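You operate a simulated robot arm through the tools that you are given. There is no shell and no other tool. Be economical: measure what you need, move in short steps, check, and stop when the job is done.

Carry out the task below with a simulated robot arm. There is one attempt and no reset: what you move stays moved.

## Task
Brush the lint off the papers and weight them with the rug shuttle.
Fine: denim strips on to the stool first; red brush ends on the ironing pad. What is to be rubbed or washed off counts as gone when no trace of it is left.
Where things are to end (x, y in the base frame): denim strips within 60 mm of [1060, 130]; rug shuttle within 90 mm of [480, -310].

It is judged by the outcome, as a careful person would: the job done as asked, and still so three seconds after it is handed in. It fails if anything else is knocked over, pushed out of place, dropped, spilled or broken.

## Robot
A 6-joint arm with a fingered hand, hanging from a carriage that runs on a rail from [-1623, 5] to [857, -3] (x, y) and turns from -355 to 332 degrees about z. Base frame: it is fixed where the carriage stands at the start and does not move with it; the origin is on the floor, on the carriage's upright axis, x ahead of it, y to its left, z up. Readings come in mm, degrees, newtons and seconds.
It reaches about 921 mm from its shoulder. Its first joint turns from -166.0 to 166.0 degrees. Places, roughly: black strip pack (19x8x4 cm) [1900, -1100, 400]; blue damp pad (7x9x6 cm) [2300, -1100, 200]; blue-stripe pack [2000, -250, 500]; chalk block [2250, -1250, 250]; dark rug shuttle [2000, -1500, 500]; folder clip [1200, -200, 800]; folder dial [1500, -400, 800]; grey strip pack (19x8x4 cm) [1900, -900, 400]; hem clip [1100, -500, 800]; iron dial [200, -200, 800]; iron weight [2000, -1500, 250]; ironing pad [500, -300, 800]; purple strip pack (19x8x4 cm) [1900, -700, 400]; red-stripe pack [2000, -500, 500]; rug shuttle [1250, 250, 500]; seam roller [2000, -1250, 250]. Payload 4 kg.
Tool frame: the origin (TCP) lies between the finger pads and is the grasp point; the fingertips stand 29 mm ahead of it; z points along the fingers, y is the line along which they close. Largest opening 100 mm; the body of the gripper starts 34 mm behind the TCP. The gripper is a hand of 5 fingers: y runs from the thumb to the fingers, the wrist lies at [-15, -114, -189] in the tool frame.
Orientation is that of the tool frame in the base frame, as a unit quaternion [w, x, y, z]. With the fingers straight down and the wrist toward the robot, the tool's x, y and z point along [0, 1, 0], [1, 0, 0] and [0, 0, -1] of the base frame.

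## Interface
- The arm moves only by the tool move_arm. Its arguments are lists of equal length, an entry for each row: "offset": the shift along the base's x, y, z in mm, a list of three; "angular": the turn, a rotation vector about the base's x, y, z in rad, a list of three. In form: {"offset": [[x, y, z], ...], "angular": [[ax, ay, az], ...]}. A call has 1 to 20 rows; each row is the pose to reach, as a shift and turn from the pose commanded when the call began. Each row takes 0.2 s and may step no farther than 50 mm and 8.6 degrees from the row before; otherwise, the whole call is refused. Where a pose cannot be reached the arm comes as near as it can. A force on the tool above 40 N (or 10 N above the force at the start of the call, whichever is more), or a blocked arm, ends the call early, and 0.2 s more pass. In this call time passes only in rows, and 0.2 s behind the last. It gives the time, the measured TCP pose, the force on the tool (base axes), the opening and the grip force at its end, in the units of the frame above (readings bear some noise), with the torque about the TCP (base axes, N m) and any sound that the robot's microphone picked up.
- Cameras (640 x 400 px; columns grow to the right, rows downward): "scene" is now at [244.5, -35.5, 1789.8]; the picture's right is [-0.60, -0.80, 0.00], its down [-0.74, 0.56, -0.36] and it looks along [0.29, -0.22, -0.93] (base axes); focal length 275 px, centre (320, 200). "wrist" rides on the gripper at [66, -86, -121] in the tool frame; the picture's right is [-0.76, 0.31, -0.58], its down [-0.59, -0.70, 0.40] and it looks along [-0.28, 0.64, 0.71] (tool axes); focal length 247 px, centre (320, 200). There is no depth. A picture from a camera that has moved, and an enlarged one, comes with that camera's place and axes in the base frame and with its lens.
- snapshot(camera): a new picture of that camera. No time passes.
- move_column(by): slides the trunk up (or, below 0, down) by that many mm; the arm and the scene camera ride with it, the base frame stays. It gives what a move gives, with no picture.
- base_move(legs): drives the robot by 1 to 6 legs, each [ahead, left, turn to the left] in mm, mm and degrees, along the robot's own axes; the way and the turn of a leg run together, so that a leg with both is an arc; at most 1500 mm and 180 degrees a leg. The arm and the cameras ride along, it lands a little off, and it stops where it bumps. It keeps to its track: a leg is cut to what the track allows. It gives what a move gives.
- move_fingers(index, middle, ring, little, thumb_bend, thumb_turn): sets how far each is bent, from 0 (flat) to 100 (curled in); at 30 the hand is open as for a grip, at 70 the pads meet at the TCP. One left out holds its place. A second passes; each finger stops where it meets its share of the squeeze, and holds until it gets a number again. It is the only way to open and close the hand. It gives what a move gives, with no picture; readings hold the bend of each and the force on index, middle, ring, little, thumb and palm. thumb_turn goes from beside the hand (0) to across from the fingers (100), as for a grip.
- aim_head(pan, tilt): turns the head with the scene camera to pan (to the left, within 155 degrees either way) and tilt (down, from -29 to 69), counted from straight ahead of the robot. It gives what a move gives.
- zoom(camera, box): a new picture of the part [left, top, right, bottom] of that camera's present view, enlarged. No time passes.
- job_done(): hands the job in; it is judged then, once.

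Work in short steps. Places have to be worked out from the pictures, the camera data and where the tool is seen: move nearer, look again, correct. Check each grasp and each placing, and mend what went wrong. You have 120 turns and 98 pictures in all, those below and enlarged ones among them. Open the gripper and draw the arm clear of the work before you hand the job in, unless the task says otherwise; then end with one line.

The tools are called as name(argument=value, ...) on one line, values as JSON. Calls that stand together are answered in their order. move_arm: Moves the arm, as the interface text tells. Its arguments: {"type":"object","properties":{"offset":{"type":"array"},"angular":{"type":"array"}},"required":["offset","angular"]} The other tools are called the same way: move_column (by) slides the trunk up or down; move_fingers (index, middle, ring, little, thumb_bend, thumb_turn) moves the fingers one by one; base_move (legs) drives the base; aim_head (pan, tilt) turns the head that bears the scene camera; snapshot (camera) takes a picture; zoom (camera, box) takes an enlarged picture of a part of a camera's view; job_done () hands the job in.

At the start:

```text
t: 0.0
ee_pos: [432.5, -343.3, 1123.7]
ee_rot: [0.0, 0.707, 0.707, 0.001]
wrist_force: [0.2, 0.2, 0.3]
wrist_torque: [-0.03, 0.02, 0.0]
width: 99.7
grasp_force: 0.0
shape: jaw
bend: [30.0, 30.0, 30.0, 30.0, 30.0, 98.0]
finger forces: [0.0, 0.0, 0.0, 0.1, 0.1, 0.0]
trunk travel left (down, up): [-527.0, 73.0]
robot x, y, heading: [2.0, 2.0, 0.0]
head pan, tilt: [-37.0, 68.8]
```

scene: 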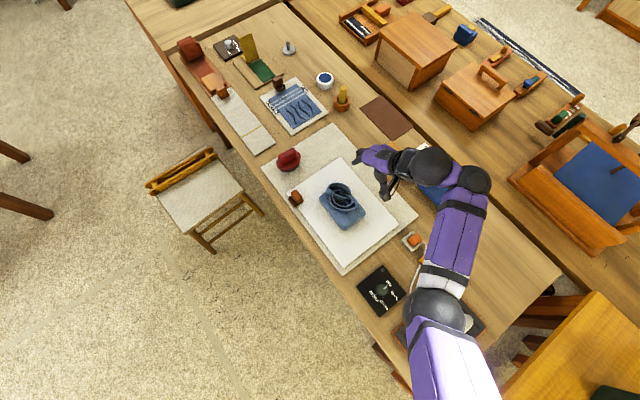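
wrist: 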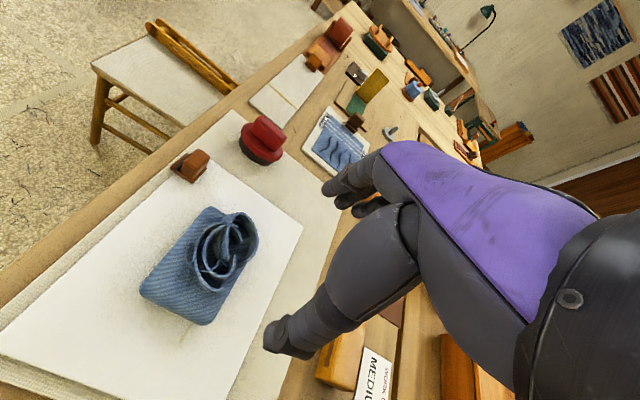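

I'll enlarge both views of the work area to see the papers, the strips, the brush and the stool.

zoom(camera="scene", box=[240, 120, 440, 280])

zoom(camera="scene", box=[130, 120, 290, 260])

zoom(camera="wrist", box=[100, 80, 340, 340])

```text
2.50 times, centred on (340, 200) of scene
camera zoom: at [244.5, -35.5, 1789.8], right [-0.6, -0.8, 0.0], down [-0.74, 0.56, -0.36], along [0.29, -0.22, -0.93], focal length 688 px, centre (270, 200)
```

zoom: 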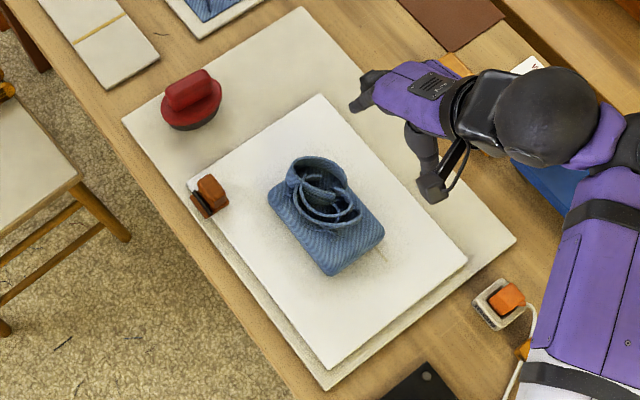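

```text
2.86 times, centred on (210, 190) of scene
camera zoom: at [244.5, -35.5, 1789.8], right [-0.6, -0.8, 0.0], down [-0.74, 0.56, -0.36], along [0.29, -0.22, -0.93], focal length 787 px, centre (634, 229)
```

zoom: 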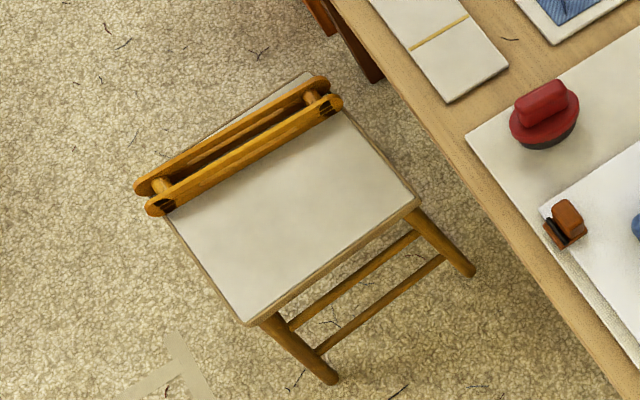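

```text
1.54 times, centred on (220, 210) of wrist
camera zoom: at [346.1, -277.8, 1246.0], right [0.31, -0.76, 0.58], down [-0.7, -0.59, -0.4], along [0.64, -0.28, -0.71], focal length 380 px, centre (474, 185)
```

zoom: 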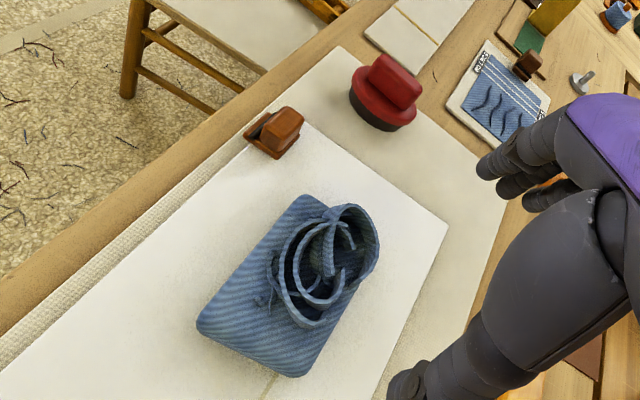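

The denim pad spans roughly x 397–542 and y −361 to −255, with its top near z 835 and a coil on it. I'll bring the hand back and lower for a closer wrist view.

move_arm(offset=[[-36, 25, -30], [-72, 50, -60], [-109, 74, -95], [-109, 74, -120]], angular=[[0, 0, 0], [0, 0, 0], [0, 0, 0], [0, 0, 0]])

snapshot(camera="wrist")

snapshot(camera="scene")

```text
refused: row 1 steps farther than a row can; nothing moved
```

```text
92 pictures are left
camera wrist: at [346.1, -277.8, 1246.0], right [0.31, -0.76, 0.58], down [-0.7, -0.59, -0.4], along [0.64, -0.28, -0.71], focal length 247 px, centre (320, 200)
```

wrist: 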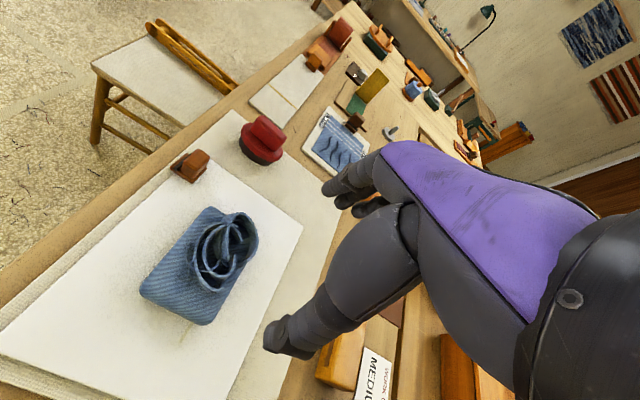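

```text
91 pictures are left
camera scene: at [244.5, -35.5, 1789.8], right [-0.6, -0.8, 0.0], down [-0.74, 0.56, -0.36], along [0.29, -0.22, -0.93], focal length 275 px, centre (320, 200)
```

scene: 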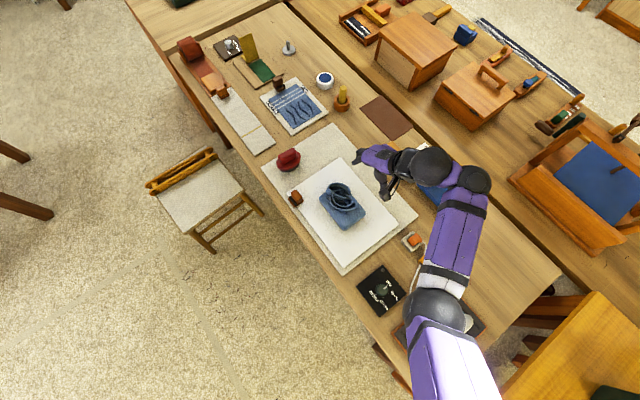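

Nothing moved, because the step was too large. I'll repeat it in steps under 50 mm.

move_arm(offset=[[-27, 18, -28], [-54, 36, -56], [-81, 54, -84], [-109, 74, -115]], angular=[[0, 0, 0], [0, 0, 0], [0, 0, 0], [0, 0, 0]])

snapshot(camera="wrist")

```text
t: 1.0
ee_pos: [325.0, -270.7, 1010.6]
ee_rot: [0.001, 0.707, 0.707, 0.0]
wrist_force: [0.8, 0.2, -0.1]
wrist_torque: [0.03, 0.01, 0.02]
width: 99.8
grasp_force: 0.0
shape: jaw
bend: [30.0, 30.0, 30.0, 30.0, 30.0, 98.0]
finger forces: [0.0, 0.0, 0.0, 0.0, 0.1, 0.0]
trunk travel left (down, up): [-527.0, 73.0]
robot x, y, heading: [0.6, -1.9, 0.1]
head pan, tilt: [-37.0, 68.8]
```

```text
90 pictures are left
camera wrist: at [238.0, -204.5, 1132.3], right [0.31, -0.76, 0.58], down [-0.7, -0.59, -0.4], along [0.64, -0.28, -0.71], focal length 247 px, centre (320, 200)
```

wrist: 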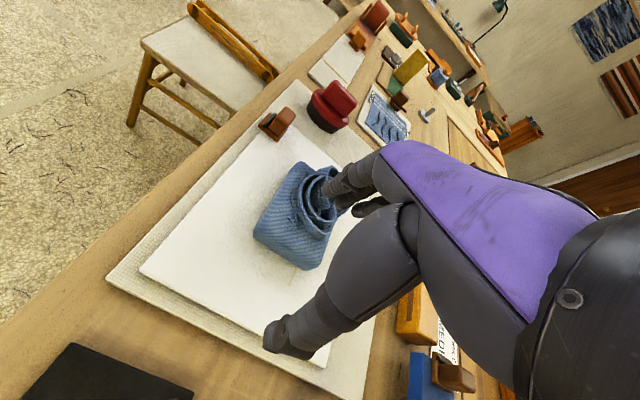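

zoom(camera="wrist", box=[200, 70, 400, 290])

zoom(camera="scene", box=[290, 160, 390, 240])

```text
1.82 times, centred on (300, 180) of wrist
camera zoom: at [238.0, -204.5, 1132.3], right [0.31, -0.76, 0.58], down [-0.7, -0.59, -0.4], along [0.64, -0.28, -0.71], focal length 449 px, centre (356, 236)
```

zoom: 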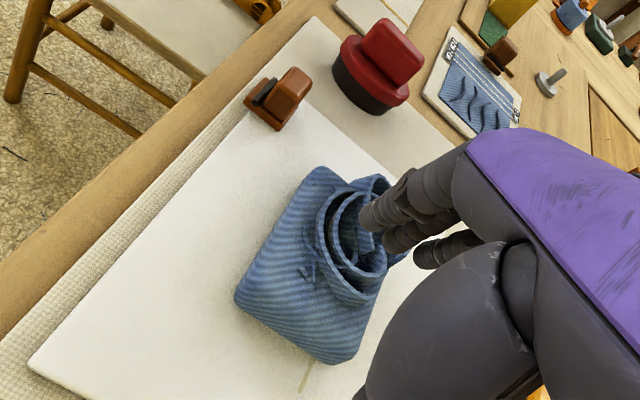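

```text
5.00 times, centred on (340, 200) of scene
camera zoom: at [244.5, -35.6, 1789.9], right [-0.6, -0.8, 0.0], down [-0.74, 0.56, -0.36], along [0.29, -0.22, -0.93], focal length 1377 px, centre (220, 200)
```

zoom: 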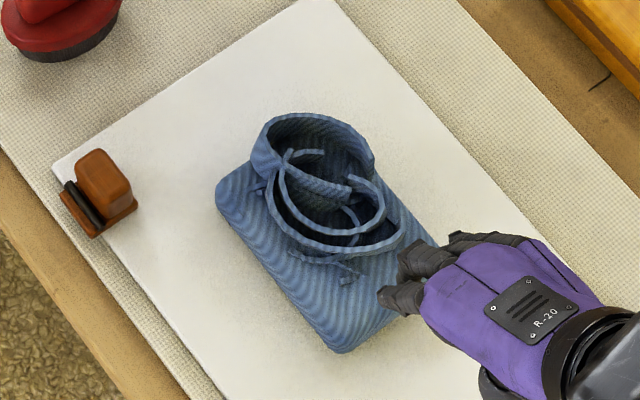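

The coil on the denim pad is about 105 mm along x and 70 mm along y, so I'll grip it across y. I'll raise the column, drive ahead and turn the robot −90° so the hand closes along y.

move_column(by=70)

base_move(legs=[[756, 0, 0], [0, 0, -90]])

snapshot(camera="wrist")

snapshot(camera="scene")

```text
t: 2.1
ee_pos: [325.0, -268.9, 1080.1]
ee_rot: [0.0, 0.707, 0.707, 0.0]
wrist_force: [0.9, 1.3, 0.4]
wrist_torque: [-0.01, 0.01, 0.02]
width: 99.8
grasp_force: 0.0
shape: jaw
bend: [30.0, 30.0, 30.0, 30.0, 30.0, 98.0]
finger forces: [0.1, 0.0, 0.1, 0.0, 0.1, 0.0]
trunk travel left (down, up): [-597.0, 3.0]
robot x, y, heading: [1.3, -1.1, -0.0]
head pan, tilt: [-37.0, 68.8]
```

```text
t: 10.0
ee_pos: [482.8, -324.8, 1079.0]
ee_rot: [-0.001, 1.0, -0.004, 0.0]
wrist_force: [-0.3, 0.0, -0.2]
wrist_torque: [-0.02, -0.01, -0.02]
width: 99.7
grasp_force: 0.0
shape: jaw
bend: [30.0, 30.0, 30.0, 30.0, 30.0, 98.0]
finger forces: [0.0, 0.1, 0.0, 0.0, 0.0, 0.0]
trunk travel left (down, up): [-597.0, 3.0]
robot x, y, heading: [755.2, -4.3, -90.4]
head pan, tilt: [-37.0, 68.8]
```

```text
87 pictures are left
camera wrist: at [547.6, -239.5, 1202.1], right [-0.76, -0.3, 0.58], down [-0.58, 0.71, -0.4], along [-0.29, -0.64, -0.71], focal length 247 px, centre (320, 200)
```

wrist: 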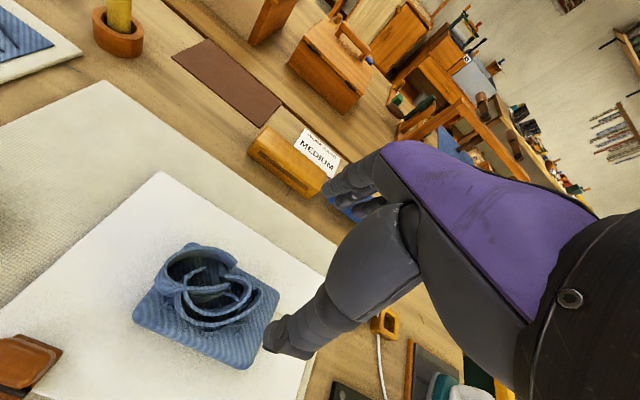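

```text
86 pictures are left
camera scene: at [718.8, -248.4, 1859.8], right [-0.79, 0.61, 0.0], down [0.57, 0.74, -0.36], along [-0.22, -0.29, -0.93], focal length 275 px, centre (320, 200)
```

scene: 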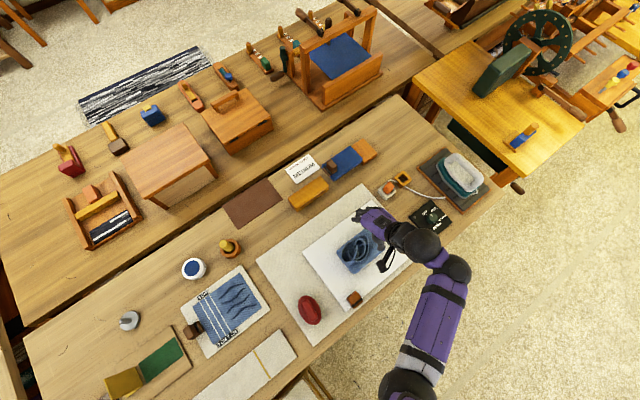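

The robot is now at x 755, heading −90°, with the TCP near (483, −325, 1079). I'll enlarge the denim in both views to locate the coil.

zoom(camera="wrist", box=[100, 220, 300, 380])

zoom(camera="scene", box=[310, 200, 430, 290])

```text
2.50 times, centred on (200, 300) of wrist
camera zoom: at [547.6, -239.5, 1202.1], right [-0.76, -0.3, 0.58], down [-0.58, 0.71, -0.4], along [-0.29, -0.64, -0.71], focal length 617 px, centre (620, -50)
```

zoom: 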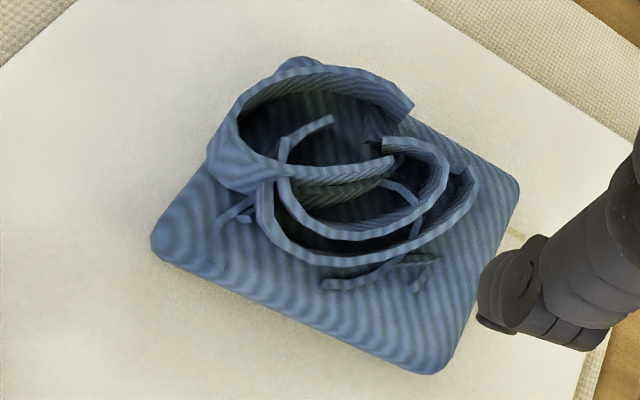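

```text
4.44 times, centred on (370, 245) of scene
camera zoom: at [718.8, -248.4, 1859.8], right [-0.79, 0.61, 0.0], down [0.57, 0.74, -0.36], along [-0.22, -0.29, -0.93], focal length 1224 px, centre (98, 0)
```

zoom: 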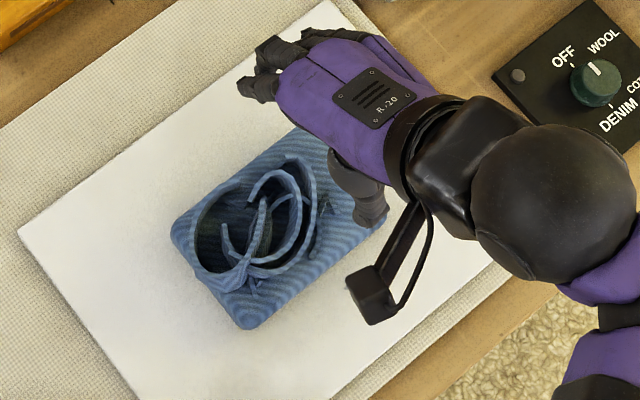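

The coil spans roughly x 430–550 and y −362 to −280, with its top near z 865. I'll lower over (485, −321), stop above it, and look.

move_arm(offset=[[0, 1, -45], [1, 2, -90], [2, 3, -135], [2, 4, -175]], angular=[[0, 0, 0], [0, 0, 0], [0, 0, 0], [0, 0, 0]])

zoom(camera="wrist", box=[160, 130, 400, 390])

zoom(camera="scene", box=[310, 200, 430, 290])

```text
t: 11.0
ee_pos: [484.7, -321.1, 906.9]
ee_rot: [0.0, 1.0, -0.004, -0.001]
wrist_force: [-0.2, -0.2, -0.2]
wrist_torque: [0.05, 0.01, 0.02]
width: 99.8
grasp_force: 0.1
shape: jaw
bend: [30.0, 30.0, 30.0, 30.0, 30.0, 98.0]
finger forces: [0.0, 0.0, 0.0, 0.0, 0.1, 0.1]
trunk travel left (down, up): [-597.0, 3.0]
robot x, y, heading: [754.6, -3.8, -90.3]
head pan, tilt: [-37.0, 68.8]
```

```text
1.54 times, centred on (280, 260) of wrist
camera zoom: at [550.4, -235.6, 1029.2], right [-0.76, -0.3, 0.58], down [-0.58, 0.71, -0.4], along [-0.29, -0.64, -0.71], focal length 380 px, centre (382, 108)
```

zoom: 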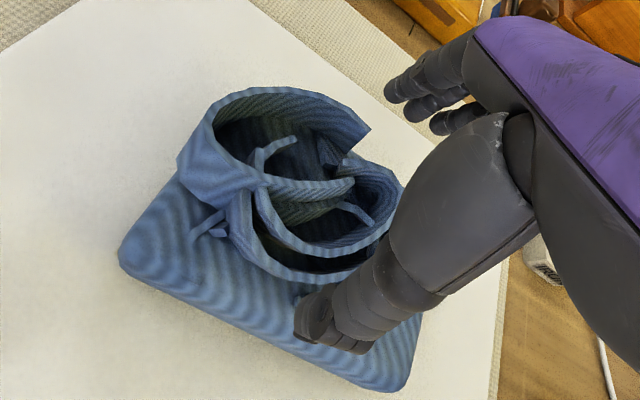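

```text
4.44 times, centred on (370, 245) of scene
camera zoom: at [718.8, -248.4, 1859.9], right [-0.79, 0.61, 0.0], down [0.57, 0.74, -0.36], along [-0.22, -0.29, -0.93], focal length 1224 px, centre (98, 0)
```

zoom: 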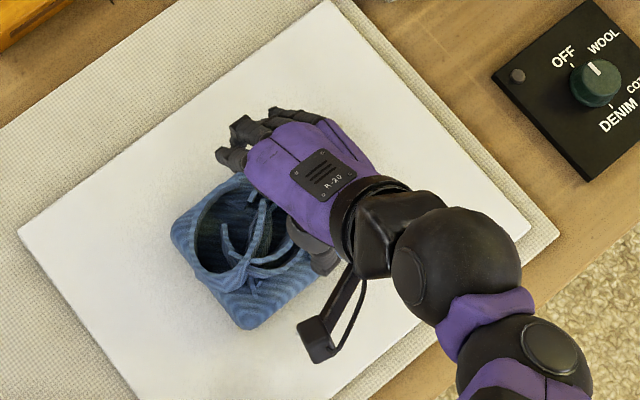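

Two views put the coil rim at about z 883 and the pad top near 842. I'll shift the hand 12 mm toward +x and come down to TCP z about 874, so the tips straddle the coil.

move_arm(offset=[[12, 0, 0], [12, 1, -10], [12, 1, -20], [12, 1, -26], [12, 1, -32]], angular=[[0, 0, 0], [0, 0, 0], [0, 0, 0], [0, 0, 0], [0, 0, 0]])

zoom(camera="wrist", box=[160, 130, 400, 390])

```text
t: 11.8
ee_pos: [490.7, -325.9, 893.8]
ee_rot: [0.008, 1.0, -0.003, -0.006]
wrist_force: [2.7, 1.0, 28.2]
wrist_torque: [1.86, -0.23, -0.15]
width: 100.0
grasp_force: 0.0
shape: jaw
bend: [30.0, 30.0, 30.0, 30.0, 19.0, 95.0]
finger forces: [0.1, 0.0, 0.0, 0.2, 28.6, 0.0]
trunk travel left (down, up): [-597.0, 3.0]
robot x, y, heading: [755.2, 0.5, -90.7]
head pan, tilt: [-37.0, 68.8]
stopped in row 4: the force on the tool passed its limit (the readings are from after the stop); the commanded pose is now the measured one
```

```text
1.54 times, centred on (280, 260) of wrist
camera zoom: at [557.5, -239.2, 1014.2], right [-0.75, -0.29, 0.59], down [-0.59, 0.7, -0.4], along [-0.3, -0.65, -0.7], focal length 380 px, centre (382, 108)
```

zoom: 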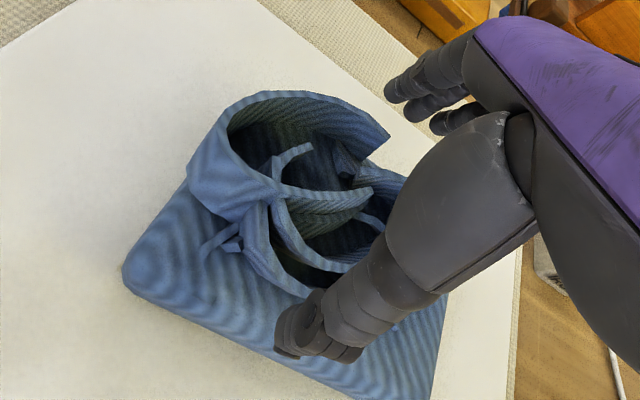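

The thumb landed on the pad near (485, −260). I'll lift 9 mm to free it, then close the fingers and thumb on the coil.

move_arm(offset=[[3, 3, 5], [5, 5, 9]], angular=[[0, 0, 0], [0, 0, 0]])

move_fingers(index=45, middle=45, ring=45, little=45, thumb_bend=45, thumb_turn=98)

zoom(camera="wrist", box=[160, 130, 400, 390])

```text
t: 12.4
ee_pos: [498.1, -319.4, 899.0]
ee_rot: [0.005, 1.0, -0.004, -0.004]
wrist_force: [0.4, 0.7, -0.8]
wrist_torque: [0.04, -0.02, 0.01]
width: 99.8
grasp_force: 0.1
shape: jaw
bend: [30.0, 30.0, 30.0, 30.0, 30.0, 98.0]
finger forces: [0.0, 0.1, 0.0, 0.1, 0.0, 0.0]
trunk travel left (down, up): [-597.0, 3.0]
robot x, y, heading: [753.3, -3.2, -90.6]
head pan, tilt: [-37.0, 68.8]
```

```text
t: 13.4
ee_pos: [498.8, -319.7, 899.7]
ee_rot: [0.005, 1.0, -0.004, -0.004]
wrist_force: [0.3, 1.6, 11.9]
wrist_torque: [0.55, -0.07, -0.03]
width: 71.8
grasp_force: 6.5
shape: fingers
bend: [45.0, 44.0, 45.0, 45.0, 41.0, 97.0]
finger forces: [0.0, 1.9, 0.0, 0.1, 10.5, 0.0]
trunk travel left (down, up): [-597.0, 3.0]
robot x, y, heading: [752.8, -2.0, -90.4]
head pan, tilt: [-37.0, 68.8]
```

```text
1.54 times, centred on (280, 260) of wrist
camera zoom: at [564.1, -232.7, 1021.6], right [-0.75, -0.3, 0.59], down [-0.59, 0.7, -0.4], along [-0.29, -0.65, -0.7], focal length 380 px, centre (382, 108)
```

zoom: 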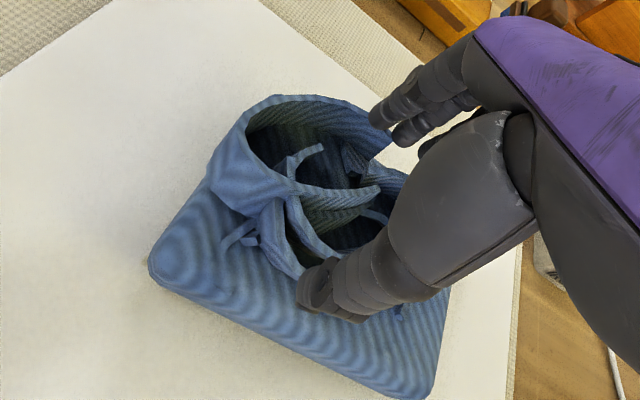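

The thumb is pressing down on the pad top while a finger touches the coil rim. I'll raise 9 mm and then close fully on the coil.

move_arm(offset=[[0, 0, 5], [0, 0, 9]], angular=[[0, 0, 0], [0, 0, 0]])

move_fingers(index=75, middle=75, ring=75, little=75, thumb_bend=75)

zoom(camera="wrist", box=[160, 130, 400, 390])

zoom(camera="scene", box=[310, 200, 430, 290])

```text
t: 14.0
ee_pos: [499.4, -318.4, 908.8]
ee_rot: [0.004, 1.0, -0.004, -0.004]
wrist_force: [0.0, 0.6, -0.6]
wrist_torque: [0.0, -0.02, 0.03]
width: 63.1
grasp_force: 0.2
shape: fingers
bend: [45.0, 45.0, 45.0, 45.0, 45.0, 97.0]
finger forces: [0.0, 0.1, 0.0, 0.0, 0.0, 0.0]
trunk travel left (down, up): [-597.0, 3.0]
robot x, y, heading: [761.0, -5.5, -90.3]
head pan, tilt: [-37.0, 68.8]
```

```text
t: 15.0
ee_pos: [498.9, -319.2, 909.8]
ee_rot: [0.005, 1.0, -0.004, -0.003]
wrist_force: [0.3, 0.5, 0.0]
wrist_torque: [0.04, 0.02, -0.01]
width: 0.0
grasp_force: 0.0
shape: fingers
bend: [74.0, 75.0, 75.0, 75.0, 72.0, 100.0]
finger forces: [0.1, 0.0, 0.0, 0.0, 0.0, 0.1]
trunk travel left (down, up): [-597.0, 3.0]
robot x, y, heading: [755.9, -1.6, -90.6]
head pan, tilt: [-37.0, 68.8]
```

```text
1.54 times, centred on (280, 260) of wrist
camera zoom: at [564.7, -232.4, 1030.5], right [-0.75, -0.3, 0.59], down [-0.59, 0.7, -0.4], along [-0.29, -0.65, -0.7], focal length 380 px, centre (382, 108)
```

zoom: 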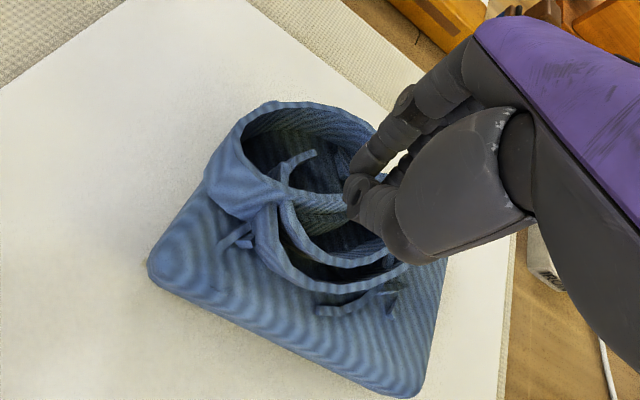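

```text
4.44 times, centred on (370, 245) of scene
camera zoom: at [718.9, -248.4, 1859.8], right [-0.79, 0.61, 0.0], down [0.57, 0.74, -0.36], along [-0.22, -0.29, -0.93], focal length 1224 px, centre (98, 0)
```

zoom: 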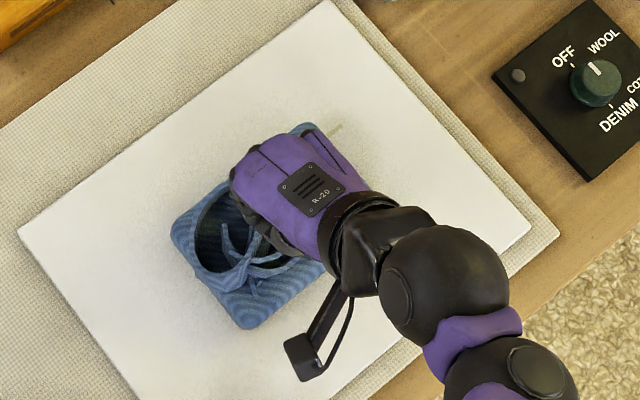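

The fingers closed above the low part of the coil, touching nothing. I'll rise, reopen to about 40, move 28 mm toward +x over the tall part of the coil, and come down to z 903.

move_arm(offset=[[0, 0, 20], [14, 0, 35], [28, 0, 35]], angular=[[0, 0, 0], [0, 0, 0], [0, 0, 0]])

move_fingers(index=32, middle=32, ring=32, little=32, thumb_bend=36)

move_arm(offset=[[0, 0, -12], [0, 0, -24], [0, 0, -34], [0, 0, -40]], angular=[[0, 0, 0], [0, 0, 0], [0, 0, 0], [0, 0, 0]])

zoom(camera="wrist", box=[160, 130, 400, 390])

```text
t: 15.8
ee_pos: [526.5, -317.9, 943.8]
ee_rot: [0.004, 1.0, -0.004, -0.003]
wrist_force: [-0.4, 0.4, -0.3]
wrist_torque: [0.03, -0.02, -0.02]
width: 0.0
grasp_force: 0.0
shape: fingers
bend: [74.0, 75.0, 75.0, 75.0, 72.0, 100.0]
finger forces: [0.1, 0.1, 0.0, 0.1, 0.0, 0.1]
trunk travel left (down, up): [-597.0, 3.0]
robot x, y, heading: [755.9, -1.5, -90.6]
head pan, tilt: [-37.0, 68.8]
```

```text
t: 16.8
ee_pos: [526.0, -319.1, 943.7]
ee_rot: [0.004, 1.0, -0.004, -0.004]
wrist_force: [0.8, -1.3, 0.2]
wrist_torque: [0.01, 0.03, -0.03]
width: 89.2
grasp_force: 0.0
shape: fingers
bend: [32.0, 32.0, 32.0, 32.0, 36.0, 96.0]
finger forces: [0.1, 0.0, 0.0, 0.0, 0.0, 0.0]
trunk travel left (down, up): [-597.0, 3.0]
robot x, y, heading: [755.4, -0.4, -90.5]
head pan, tilt: [-37.0, 68.8]
```

```text
t: 17.8
ee_pos: [526.8, -318.4, 903.2]
ee_rot: [0.004, 1.0, -0.003, -0.004]
wrist_force: [0.0, 1.1, -0.1]
wrist_torque: [0.01, 0.01, 0.05]
width: 88.7
grasp_force: 0.0
shape: fingers
bend: [32.0, 32.0, 32.0, 32.0, 36.0, 96.0]
finger forces: [0.0, 0.0, 0.0, 0.0, 0.0, 0.0]
trunk travel left (down, up): [-597.0, 3.0]
robot x, y, heading: [755.3, -5.2, -90.9]
head pan, tilt: [-37.0, 68.8]
```

```text
1.54 times, centred on (280, 260) of wrist
camera zoom: at [592.5, -232.5, 1025.1], right [-0.75, -0.3, 0.59], down [-0.59, 0.7, -0.4], along [-0.29, -0.65, -0.7], focal length 380 px, centre (382, 108)
```

zoom: 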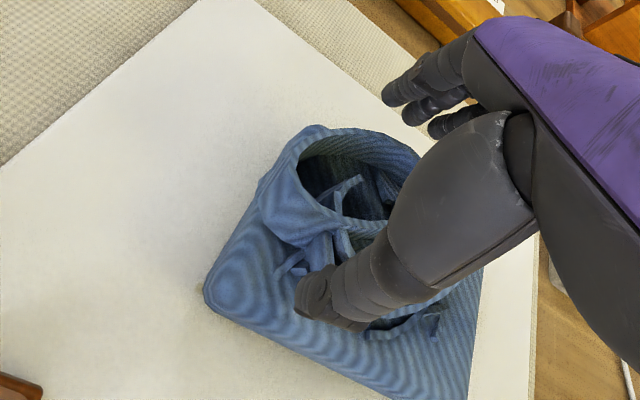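

The hand now straddles the tall part of the coil. I'll close again.

move_fingers(index=70, middle=70, ring=70, little=70, thumb_bend=70)

zoom(camera="wrist", box=[160, 130, 400, 390])

```text
t: 18.8
ee_pos: [527.2, -319.2, 904.2]
ee_rot: [0.004, 1.0, -0.003, -0.004]
wrist_force: [0.5, -0.1, -0.2]
wrist_torque: [0.0, 0.0, -0.01]
width: 1.6
grasp_force: 0.0
shape: fingers
bend: [70.0, 70.0, 70.0, 70.0, 70.0, 100.0]
finger forces: [0.0, 0.0, 0.0, 0.0, 0.0, 0.0]
trunk travel left (down, up): [-597.0, 3.0]
robot x, y, heading: [757.1, -0.7, -90.6]
head pan, tilt: [-37.0, 68.8]
```

```text
1.54 times, centred on (280, 260) of wrist
camera zoom: at [592.4, -232.6, 1025.2], right [-0.75, -0.3, 0.59], down [-0.59, 0.7, -0.4], along [-0.29, -0.65, -0.7], focal length 380 px, centre (382, 108)
```

zoom: 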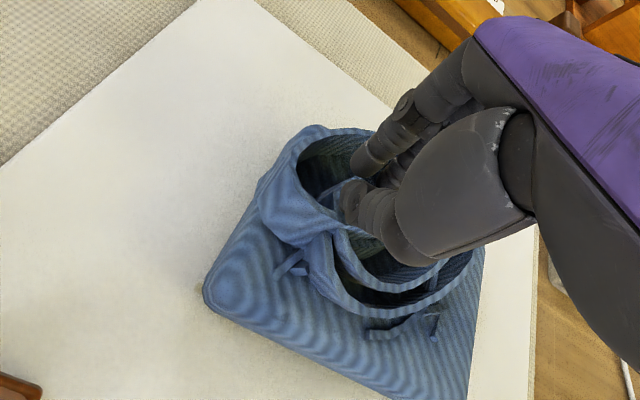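

There were no forces, so the solid part of the coil must sit lower than it looks. I'll rise, part-open with the thumb more bent (so its tip sits higher and further in), and come down gently at x about 508 until contact.

move_arm(offset=[[0, 0, 30], [-18, 0, 35]], angular=[[0, 0, 0], [0, 0, 0]])

move_fingers(index=34, middle=34, ring=34, little=34, thumb_bend=42)

move_arm(offset=[[0, 0, -15], [0, 0, -30], [0, 0, -38], [0, 0, -42], [0, 0, -45], [0, 0, -48], [0, 0, -51], [0, 0, -54]], angular=[[0, 0, 0], [0, 0, 0], [0, 0, 0], [0, 0, 0], [0, 0, 0], [0, 0, 0], [0, 0, 0], [0, 0, 0]])

snapshot(camera="wrist")

```text
t: 19.4
ee_pos: [510.0, -320.3, 938.6]
ee_rot: [0.005, 1.0, -0.003, -0.005]
wrist_force: [0.4, 0.9, -0.4]
wrist_torque: [-0.01, -0.02, -0.01]
width: 1.5
grasp_force: 0.1
shape: fingers
bend: [70.0, 70.0, 70.0, 70.0, 70.0, 100.0]
finger forces: [0.1, 0.1, 0.1, 0.1, 0.1, 0.1]
trunk travel left (down, up): [-597.0, 3.0]
robot x, y, heading: [751.4, -4.9, -90.5]
head pan, tilt: [-37.0, 68.8]
```

```text
t: 20.4
ee_pos: [509.6, -319.7, 938.0]
ee_rot: [0.004, 1.0, -0.003, -0.004]
wrist_force: [0.4, -0.2, 0.1]
wrist_torque: [0.0, 0.0, 0.02]
width: 78.9
grasp_force: 0.0
shape: fingers
bend: [34.0, 34.0, 34.0, 34.0, 42.0, 97.0]
finger forces: [0.1, 0.0, 0.0, 0.0, 0.0, 0.0]
trunk travel left (down, up): [-597.0, 3.0]
robot x, y, heading: [758.6, -3.7, -90.6]
head pan, tilt: [-37.0, 68.8]
```

```text
t: 21.6
ee_pos: [504.6, -323.7, 901.2]
ee_rot: [0.011, 1.0, 0.0, -0.009]
wrist_force: [3.5, -0.7, 22.9]
wrist_torque: [1.19, -0.2, -0.22]
width: 84.5
grasp_force: 11.2
shape: fingers
bend: [34.0, 34.0, 34.0, 34.0, 41.0, 95.0]
finger forces: [0.0, 0.1, 0.0, 0.0, 23.5, 0.1]
trunk travel left (down, up): [-597.0, 3.0]
robot x, y, heading: [754.1, -2.9, -90.8]
head pan, tilt: [-37.0, 68.8]
stopped in row 5: the force on the tool passed its limit (the readings are from after the stop); the commanded pose is now the measured one
```

```text
75 pictures are left
camera wrist: at [571.2, -236.8, 1020.5], right [-0.75, -0.29, 0.6], down [-0.59, 0.7, -0.4], along [-0.3, -0.66, -0.69], focal length 247 px, centre (320, 200)
```

wrist: 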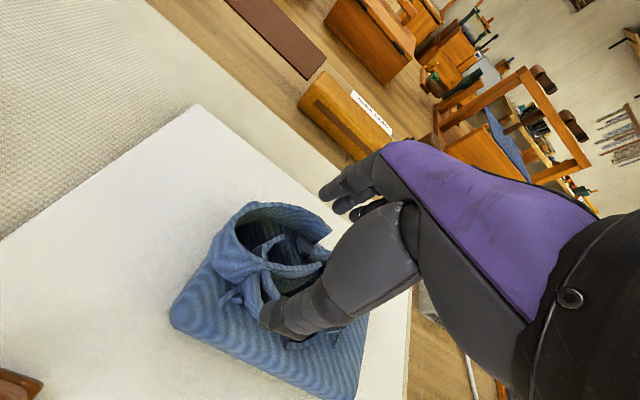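

Contact comes at the pad-top level again, so the graspable body is the pad itself, about 100–106 mm across y. I'll rise and test how wide the hand opens at smaller bends.

move_arm(offset=[[3, 3, 20], [3, 6, 50]], angular=[[0, 0, 0], [0, 0, 0]])

move_fingers(index=18, middle=18, ring=18, little=18, thumb_bend=18)

snapshot(camera="wrist")

zoom(camera="scene", box=[310, 200, 430, 290])

```text
t: 22.2
ee_pos: [510.3, -315.9, 948.6]
ee_rot: [0.008, 1.0, -0.002, -0.006]
wrist_force: [0.0, 0.3, 0.6]
wrist_torque: [0.03, 0.0, -0.03]
width: 79.8
grasp_force: 0.1
shape: fingers
bend: [34.0, 34.0, 34.0, 34.0, 42.0, 97.0]
finger forces: [0.0, 0.0, 0.0, 0.0, 0.1, 0.1]
trunk travel left (down, up): [-597.0, 3.0]
robot x, y, heading: [759.4, 1.5, -90.6]
head pan, tilt: [-37.0, 68.8]
```

```text
t: 23.2
ee_pos: [510.1, -315.6, 948.4]
ee_rot: [0.009, 1.0, -0.002, -0.007]
wrist_force: [-0.6, 0.7, 0.0]
wrist_torque: [-0.02, 0.0, 0.02]
width: 119.7
grasp_force: 0.1
shape: fingers
bend: [18.0, 18.0, 18.0, 18.0, 18.0, 95.0]
finger forces: [0.0, 0.0, 0.0, 0.0, 0.1, 0.0]
trunk travel left (down, up): [-597.0, 3.0]
robot x, y, heading: [756.0, -3.3, -90.5]
head pan, tilt: [-37.0, 68.8]
```

```text
74 pictures are left
camera wrist: at [576.6, -228.6, 1068.2], right [-0.75, -0.29, 0.59], down [-0.59, 0.7, -0.4], along [-0.3, -0.65, -0.7], focal length 247 px, centre (320, 200)
```

wrist: 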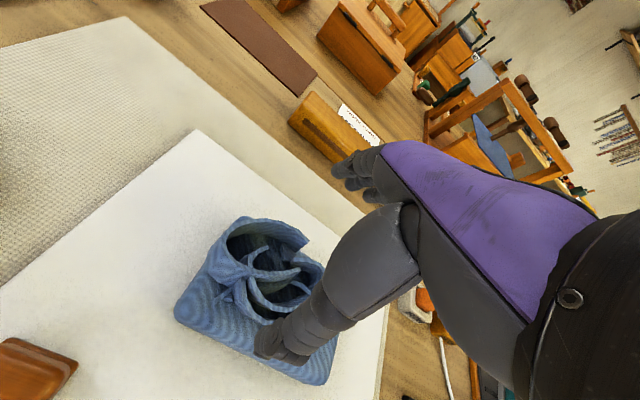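

```text
4.44 times, centred on (370, 245) of scene
camera zoom: at [719.0, -248.4, 1859.8], right [-0.79, 0.61, 0.0], down [0.57, 0.74, -0.36], along [-0.22, -0.29, -0.93], focal length 1224 px, centre (98, 0)
```

zoom: 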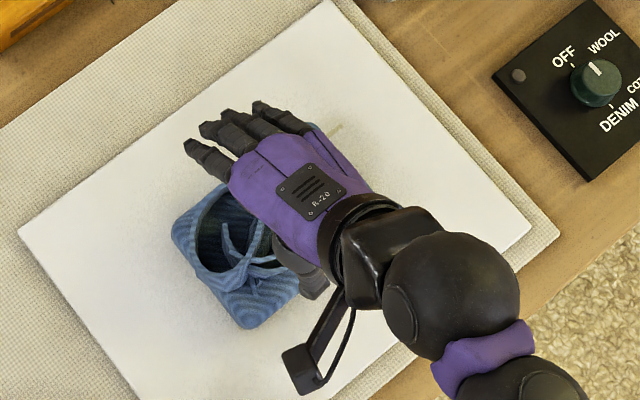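

The opening is now 119.7 mm. I'll tilt the hand about 13° so the thumb and fingertips sit level, move to the pad's middle at (475, −318), and look before going down its sides.

move_arm(offset=[[-17, -1, 0], [-35, -2, 0], [-35, -2, -20], [-35, -2, -40]], angular=[[0.11, 0, 0], [0.23, 0, 0], [0.23, 0, 0], [0.23, 0, 0]])

snapshot(camera="wrist")

zoom(camera="scene", box=[310, 200, 430, 290])

```text
t: 24.2
ee_pos: [473.2, -318.6, 908.5]
ee_rot: [-0.106, 0.994, -0.001, -0.008]
wrist_force: [-0.3, 0.6, 0.4]
wrist_torque: [0.03, 0.01, 0.04]
width: 120.0
grasp_force: 0.1
shape: fingers
bend: [18.0, 18.0, 18.0, 18.0, 18.0, 95.0]
finger forces: [0.1, 0.1, 0.1, 0.0, 0.0, 0.0]
trunk travel left (down, up): [-597.0, 3.0]
robot x, y, heading: [755.8, -2.3, -90.3]
head pan, tilt: [-37.0, 68.8]
```

```text
72 pictures are left
camera wrist: at [540.8, -260.0, 1045.3], right [-0.75, -0.42, 0.51], down [-0.59, 0.77, -0.23], along [-0.3, -0.48, -0.83], focal length 247 px, centre (320, 200)
```

wrist: 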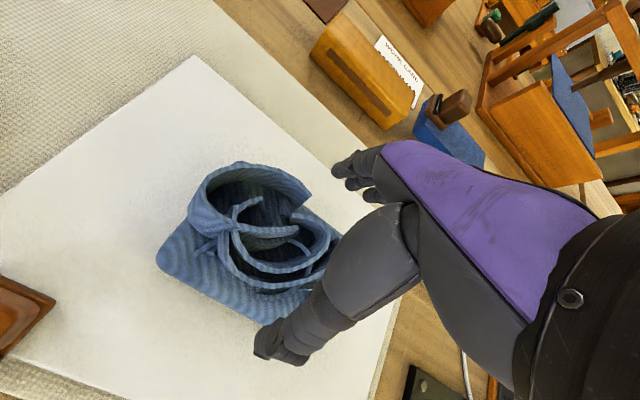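

```text
4.44 times, centred on (370, 245) of scene
camera zoom: at [719.0, -248.4, 1859.8], right [-0.79, 0.61, 0.0], down [0.57, 0.74, -0.36], along [-0.22, -0.29, -0.93], focal length 1224 px, centre (98, 0)
```

zoom: 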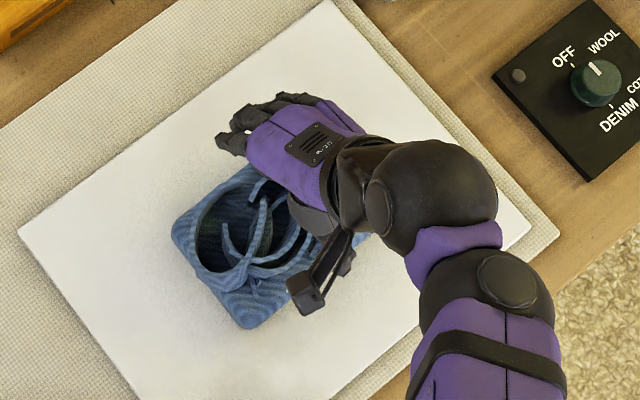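

The thumb tip is at about y −249 and the fingertips at y −385 or beyond, so both clear the pad sides. I'll go down in small steps, watching the force.

move_arm(offset=[[0, 0, -15], [0, 0, -28], [0, 0, -35], [0, 0, -40], [0, 0, -44], [0, 0, -47]], angular=[[0, 0, 0], [0, 0, 0], [0, 0, 0], [0, 0, 0], [0, 0, 0], [0, 0, 0]])

snapshot(camera="wrist")

```text
t: 25.6
ee_pos: [473.1, -317.7, 861.1]
ee_rot: [-0.106, 0.994, -0.001, -0.008]
wrist_force: [0.1, 3.5, 4.4]
wrist_torque: [0.27, -0.03, 0.02]
width: 122.4
grasp_force: 2.4
shape: fingers
bend: [18.0, 18.0, 18.0, 18.0, 14.0, 94.0]
finger forces: [0.0, 0.1, 0.0, 0.1, 4.3, 0.1]
trunk travel left (down, up): [-597.0, 3.0]
robot x, y, heading: [755.1, 0.3, -90.5]
head pan, tilt: [-37.0, 68.8]
```

```text
70 pictures are left
camera wrist: at [540.1, -259.7, 998.3], right [-0.75, -0.42, 0.51], down [-0.59, 0.77, -0.23], along [-0.3, -0.48, -0.83], focal length 247 px, centre (320, 200)
```

wrist: 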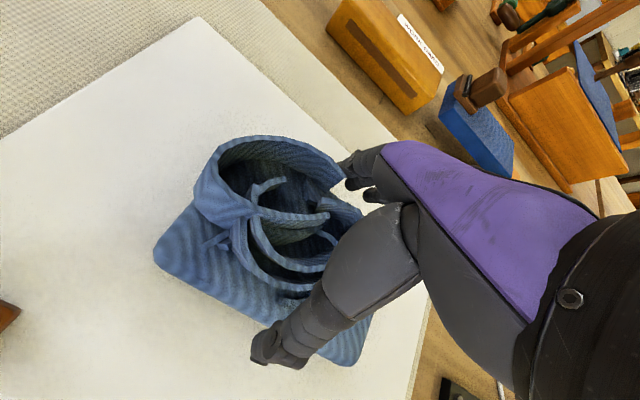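

The thumb is lightly touching the pad's +y side and the hand is at depth. I'll close the fingers and thumb on the pad's sides.

move_fingers(index=60, middle=60, ring=60, little=60, thumb_bend=45)

snapshot(camera="wrist")

```text
t: 26.6
ee_pos: [473.0, -321.9, 863.5]
ee_rot: [-0.105, 0.994, -0.001, -0.009]
wrist_force: [2.5, -4.6, 15.6]
wrist_torque: [-1.11, 0.44, 0.63]
width: 116.6
grasp_force: 37.2
shape: fingers
bend: [30.0, 35.0, 34.0, 40.0, 0.0, 91.0]
finger forces: [10.4, 8.5, 8.9, 13.8, 33.0, 0.0]
trunk travel left (down, up): [-597.0, 3.0]
robot x, y, heading: [756.3, 1.2, -90.6]
head pan, tilt: [-37.0, 68.8]
```

```text
69 pictures are left
camera wrist: at [539.8, -262.7, 999.3], right [-0.75, -0.42, 0.51], down [-0.59, 0.77, -0.23], along [-0.3, -0.48, -0.83], focal length 247 px, centre (320, 200)
```

wrist: 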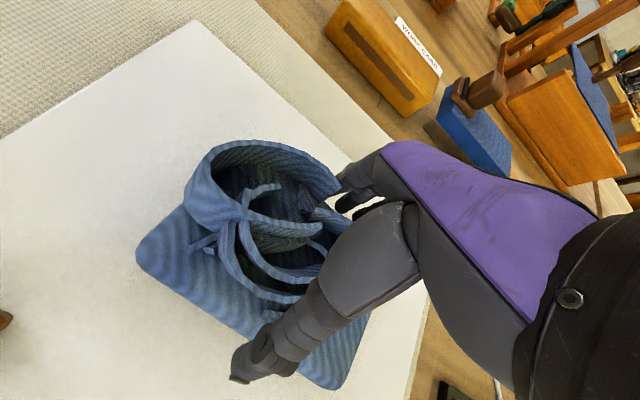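

There's a grip of about 37 N across the pad. I'll lift 30 mm gently and check that it holds.

move_arm(offset=[[0, 0, 6], [0, 0, 12], [0, 0, 20], [0, 0, 30]], angular=[[0, 0, 0], [0, 0, 0], [0, 0, 0], [0, 0, 0]])

snapshot(camera="wrist")

zoom(camera="scene", box=[310, 200, 430, 290])

```text
t: 27.6
ee_pos: [473.3, -317.9, 893.1]
ee_rot: [-0.106, 0.994, 0.0, -0.007]
wrist_force: [-0.7, 0.4, -2.7]
wrist_torque: [-0.01, -0.01, -0.02]
width: 116.5
grasp_force: 32.9
shape: fingers
bend: [30.0, 36.0, 35.0, 42.0, 0.0, 90.0]
finger forces: [9.3, 7.9, 6.7, 8.3, 33.1, 0.1]
trunk travel left (down, up): [-597.0, 3.0]
robot x, y, heading: [756.4, -3.5, -90.6]
head pan, tilt: [-37.0, 68.8]
```

```text
68 pictures are left
camera wrist: at [540.7, -259.9, 1029.5], right [-0.75, -0.42, 0.51], down [-0.59, 0.77, -0.23], along [-0.3, -0.48, -0.83], focal length 247 px, centre (320, 200)
```

wrist: 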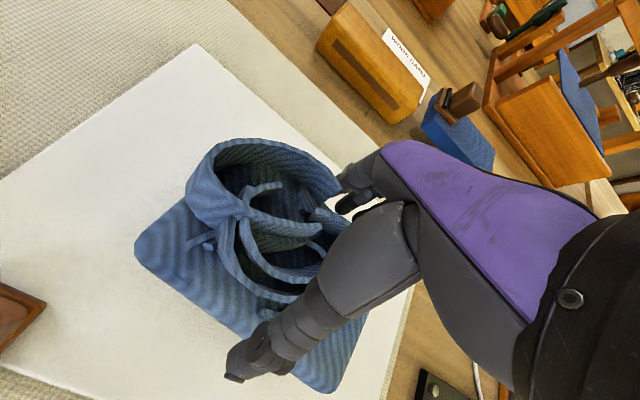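

```text
4.44 times, centred on (370, 245) of scene
camera zoom: at [719.0, -248.4, 1859.8], right [-0.79, 0.61, 0.0], down [0.57, 0.74, -0.36], along [-0.22, -0.29, -0.93], focal length 1224 px, centre (98, 0)
```

zoom: 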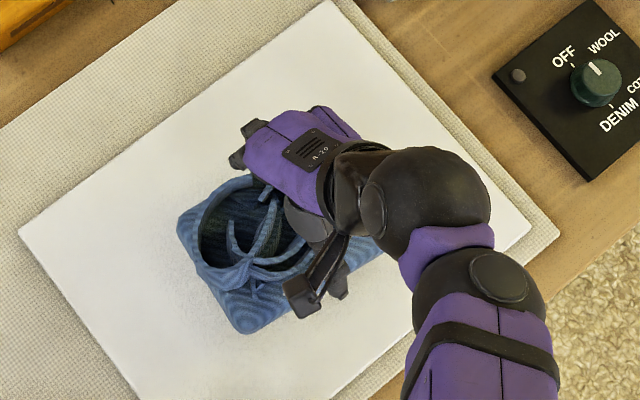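

The denim lifted cleanly, at about 3 N. I'll raise it well clear, slide the carriage back 100 mm, and turn +150° to bring it over the stool.

move_arm(offset=[[0, 0, 35], [0, 0, 70], [0, 0, 105], [0, 0, 130]], angular=[[0, 0, 0], [0, 0, 0], [0, 0, 0], [0, 0, 0]])

base_move(legs=[[0, -100, 0], [0, 0, 75], [0, 0, 75]])

snapshot(camera="wrist")

snapshot(camera="scene")

```text
t: 28.6
ee_pos: [474.0, -319.2, 1024.1]
ee_rot: [-0.107, 0.994, -0.001, -0.008]
wrist_force: [0.6, 0.7, -1.9]
wrist_torque: [-0.04, 0.02, -0.03]
width: 116.2
grasp_force: 32.7
shape: fingers
bend: [30.0, 36.0, 35.0, 42.0, 0.0, 90.0]
finger forces: [9.1, 7.9, 6.6, 8.2, 32.6, 0.1]
trunk travel left (down, up): [-597.0, 3.0]
robot x, y, heading: [752.5, -3.1, -90.4]
head pan, tilt: [-37.0, 68.8]
```

```text
t: 36.1
ee_pos: [1061.1, 123.0, 1022.9]
ee_rot: [-0.021, 0.268, 0.957, -0.104]
wrist_force: [-0.3, -0.5, -2.0]
wrist_torque: [-0.04, -0.02, -0.01]
width: 115.7
grasp_force: 30.4
shape: fingers
bend: [30.0, 36.0, 35.0, 43.0, 0.0, 90.0]
finger forces: [8.6, 7.8, 6.2, 7.6, 31.2, 0.0]
trunk travel left (down, up): [-597.0, 3.0]
robot x, y, heading: [657.8, -0.9, 58.5]
head pan, tilt: [-37.0, 68.8]
```

```text
66 pictures are left
camera wrist: at [970.4, 108.3, 1160.0], right [0.86, -0.03, 0.51], down [0.11, -0.97, -0.23], along [0.5, 0.25, -0.83], focal length 247 px, centre (320, 200)
```

wrist: 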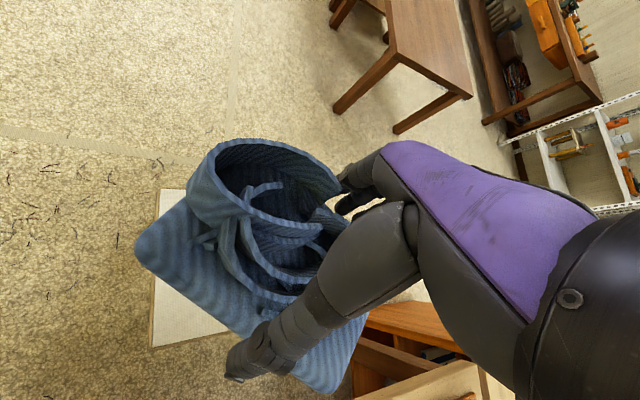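

```text
65 pictures are left
camera scene: at [811.9, 186.8, 1859.8], right [0.36, -0.93, 0.0], down [-0.87, -0.34, -0.36], along [0.34, 0.13, -0.93], focal length 275 px, centre (320, 200)
```

scene: 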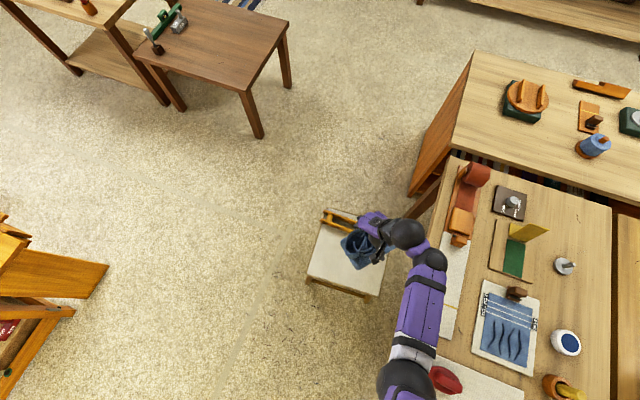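

The denim is over the stool, with the TCP at (1061, 123, 1023). I'll lower the column 400 mm and then check it against the seat and the shuttle.

move_column(by=-400)

zoom(camera="wrist", box=[60, 60, 400, 400])

zoom(camera="scene", box=[240, 160, 480, 320])

```text
t: 40.0
ee_pos: [1058.8, 122.8, 623.1]
ee_rot: [-0.023, 0.268, 0.958, -0.104]
wrist_force: [0.1, -0.1, -1.9]
wrist_torque: [-0.01, -0.05, -0.03]
width: 115.9
grasp_force: 30.4
shape: fingers
bend: [30.0, 36.0, 35.0, 43.0, 0.0, 90.0]
finger forces: [8.7, 7.7, 6.1, 7.5, 31.1, 0.0]
trunk travel left (down, up): [-197.0, 403.0]
robot x, y, heading: [656.0, -2.1, 57.9]
head pan, tilt: [-37.0, 68.8]
```

```text
1.18 times, centred on (230, 230) of wrist
camera zoom: at [970.4, 108.3, 760.1], right [0.86, -0.03, 0.51], down [0.11, -0.97, -0.23], along [0.5, 0.25, -0.83], focal length 291 px, centre (426, 165)
```

zoom: 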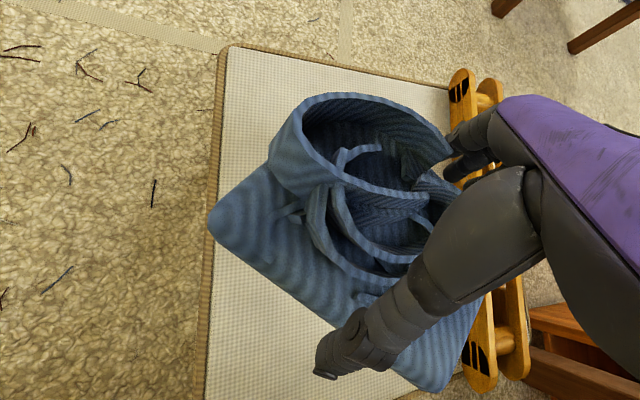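

```text
2.50 times, centred on (360, 240) of scene
camera zoom: at [811.9, 186.8, 1459.8], right [0.36, -0.93, 0.0], down [-0.87, -0.34, -0.36], along [0.34, 0.13, -0.93], focal length 688 px, centre (220, 100)
```

zoom: 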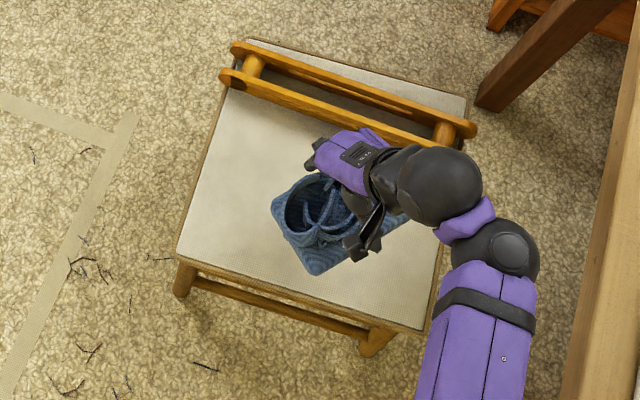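

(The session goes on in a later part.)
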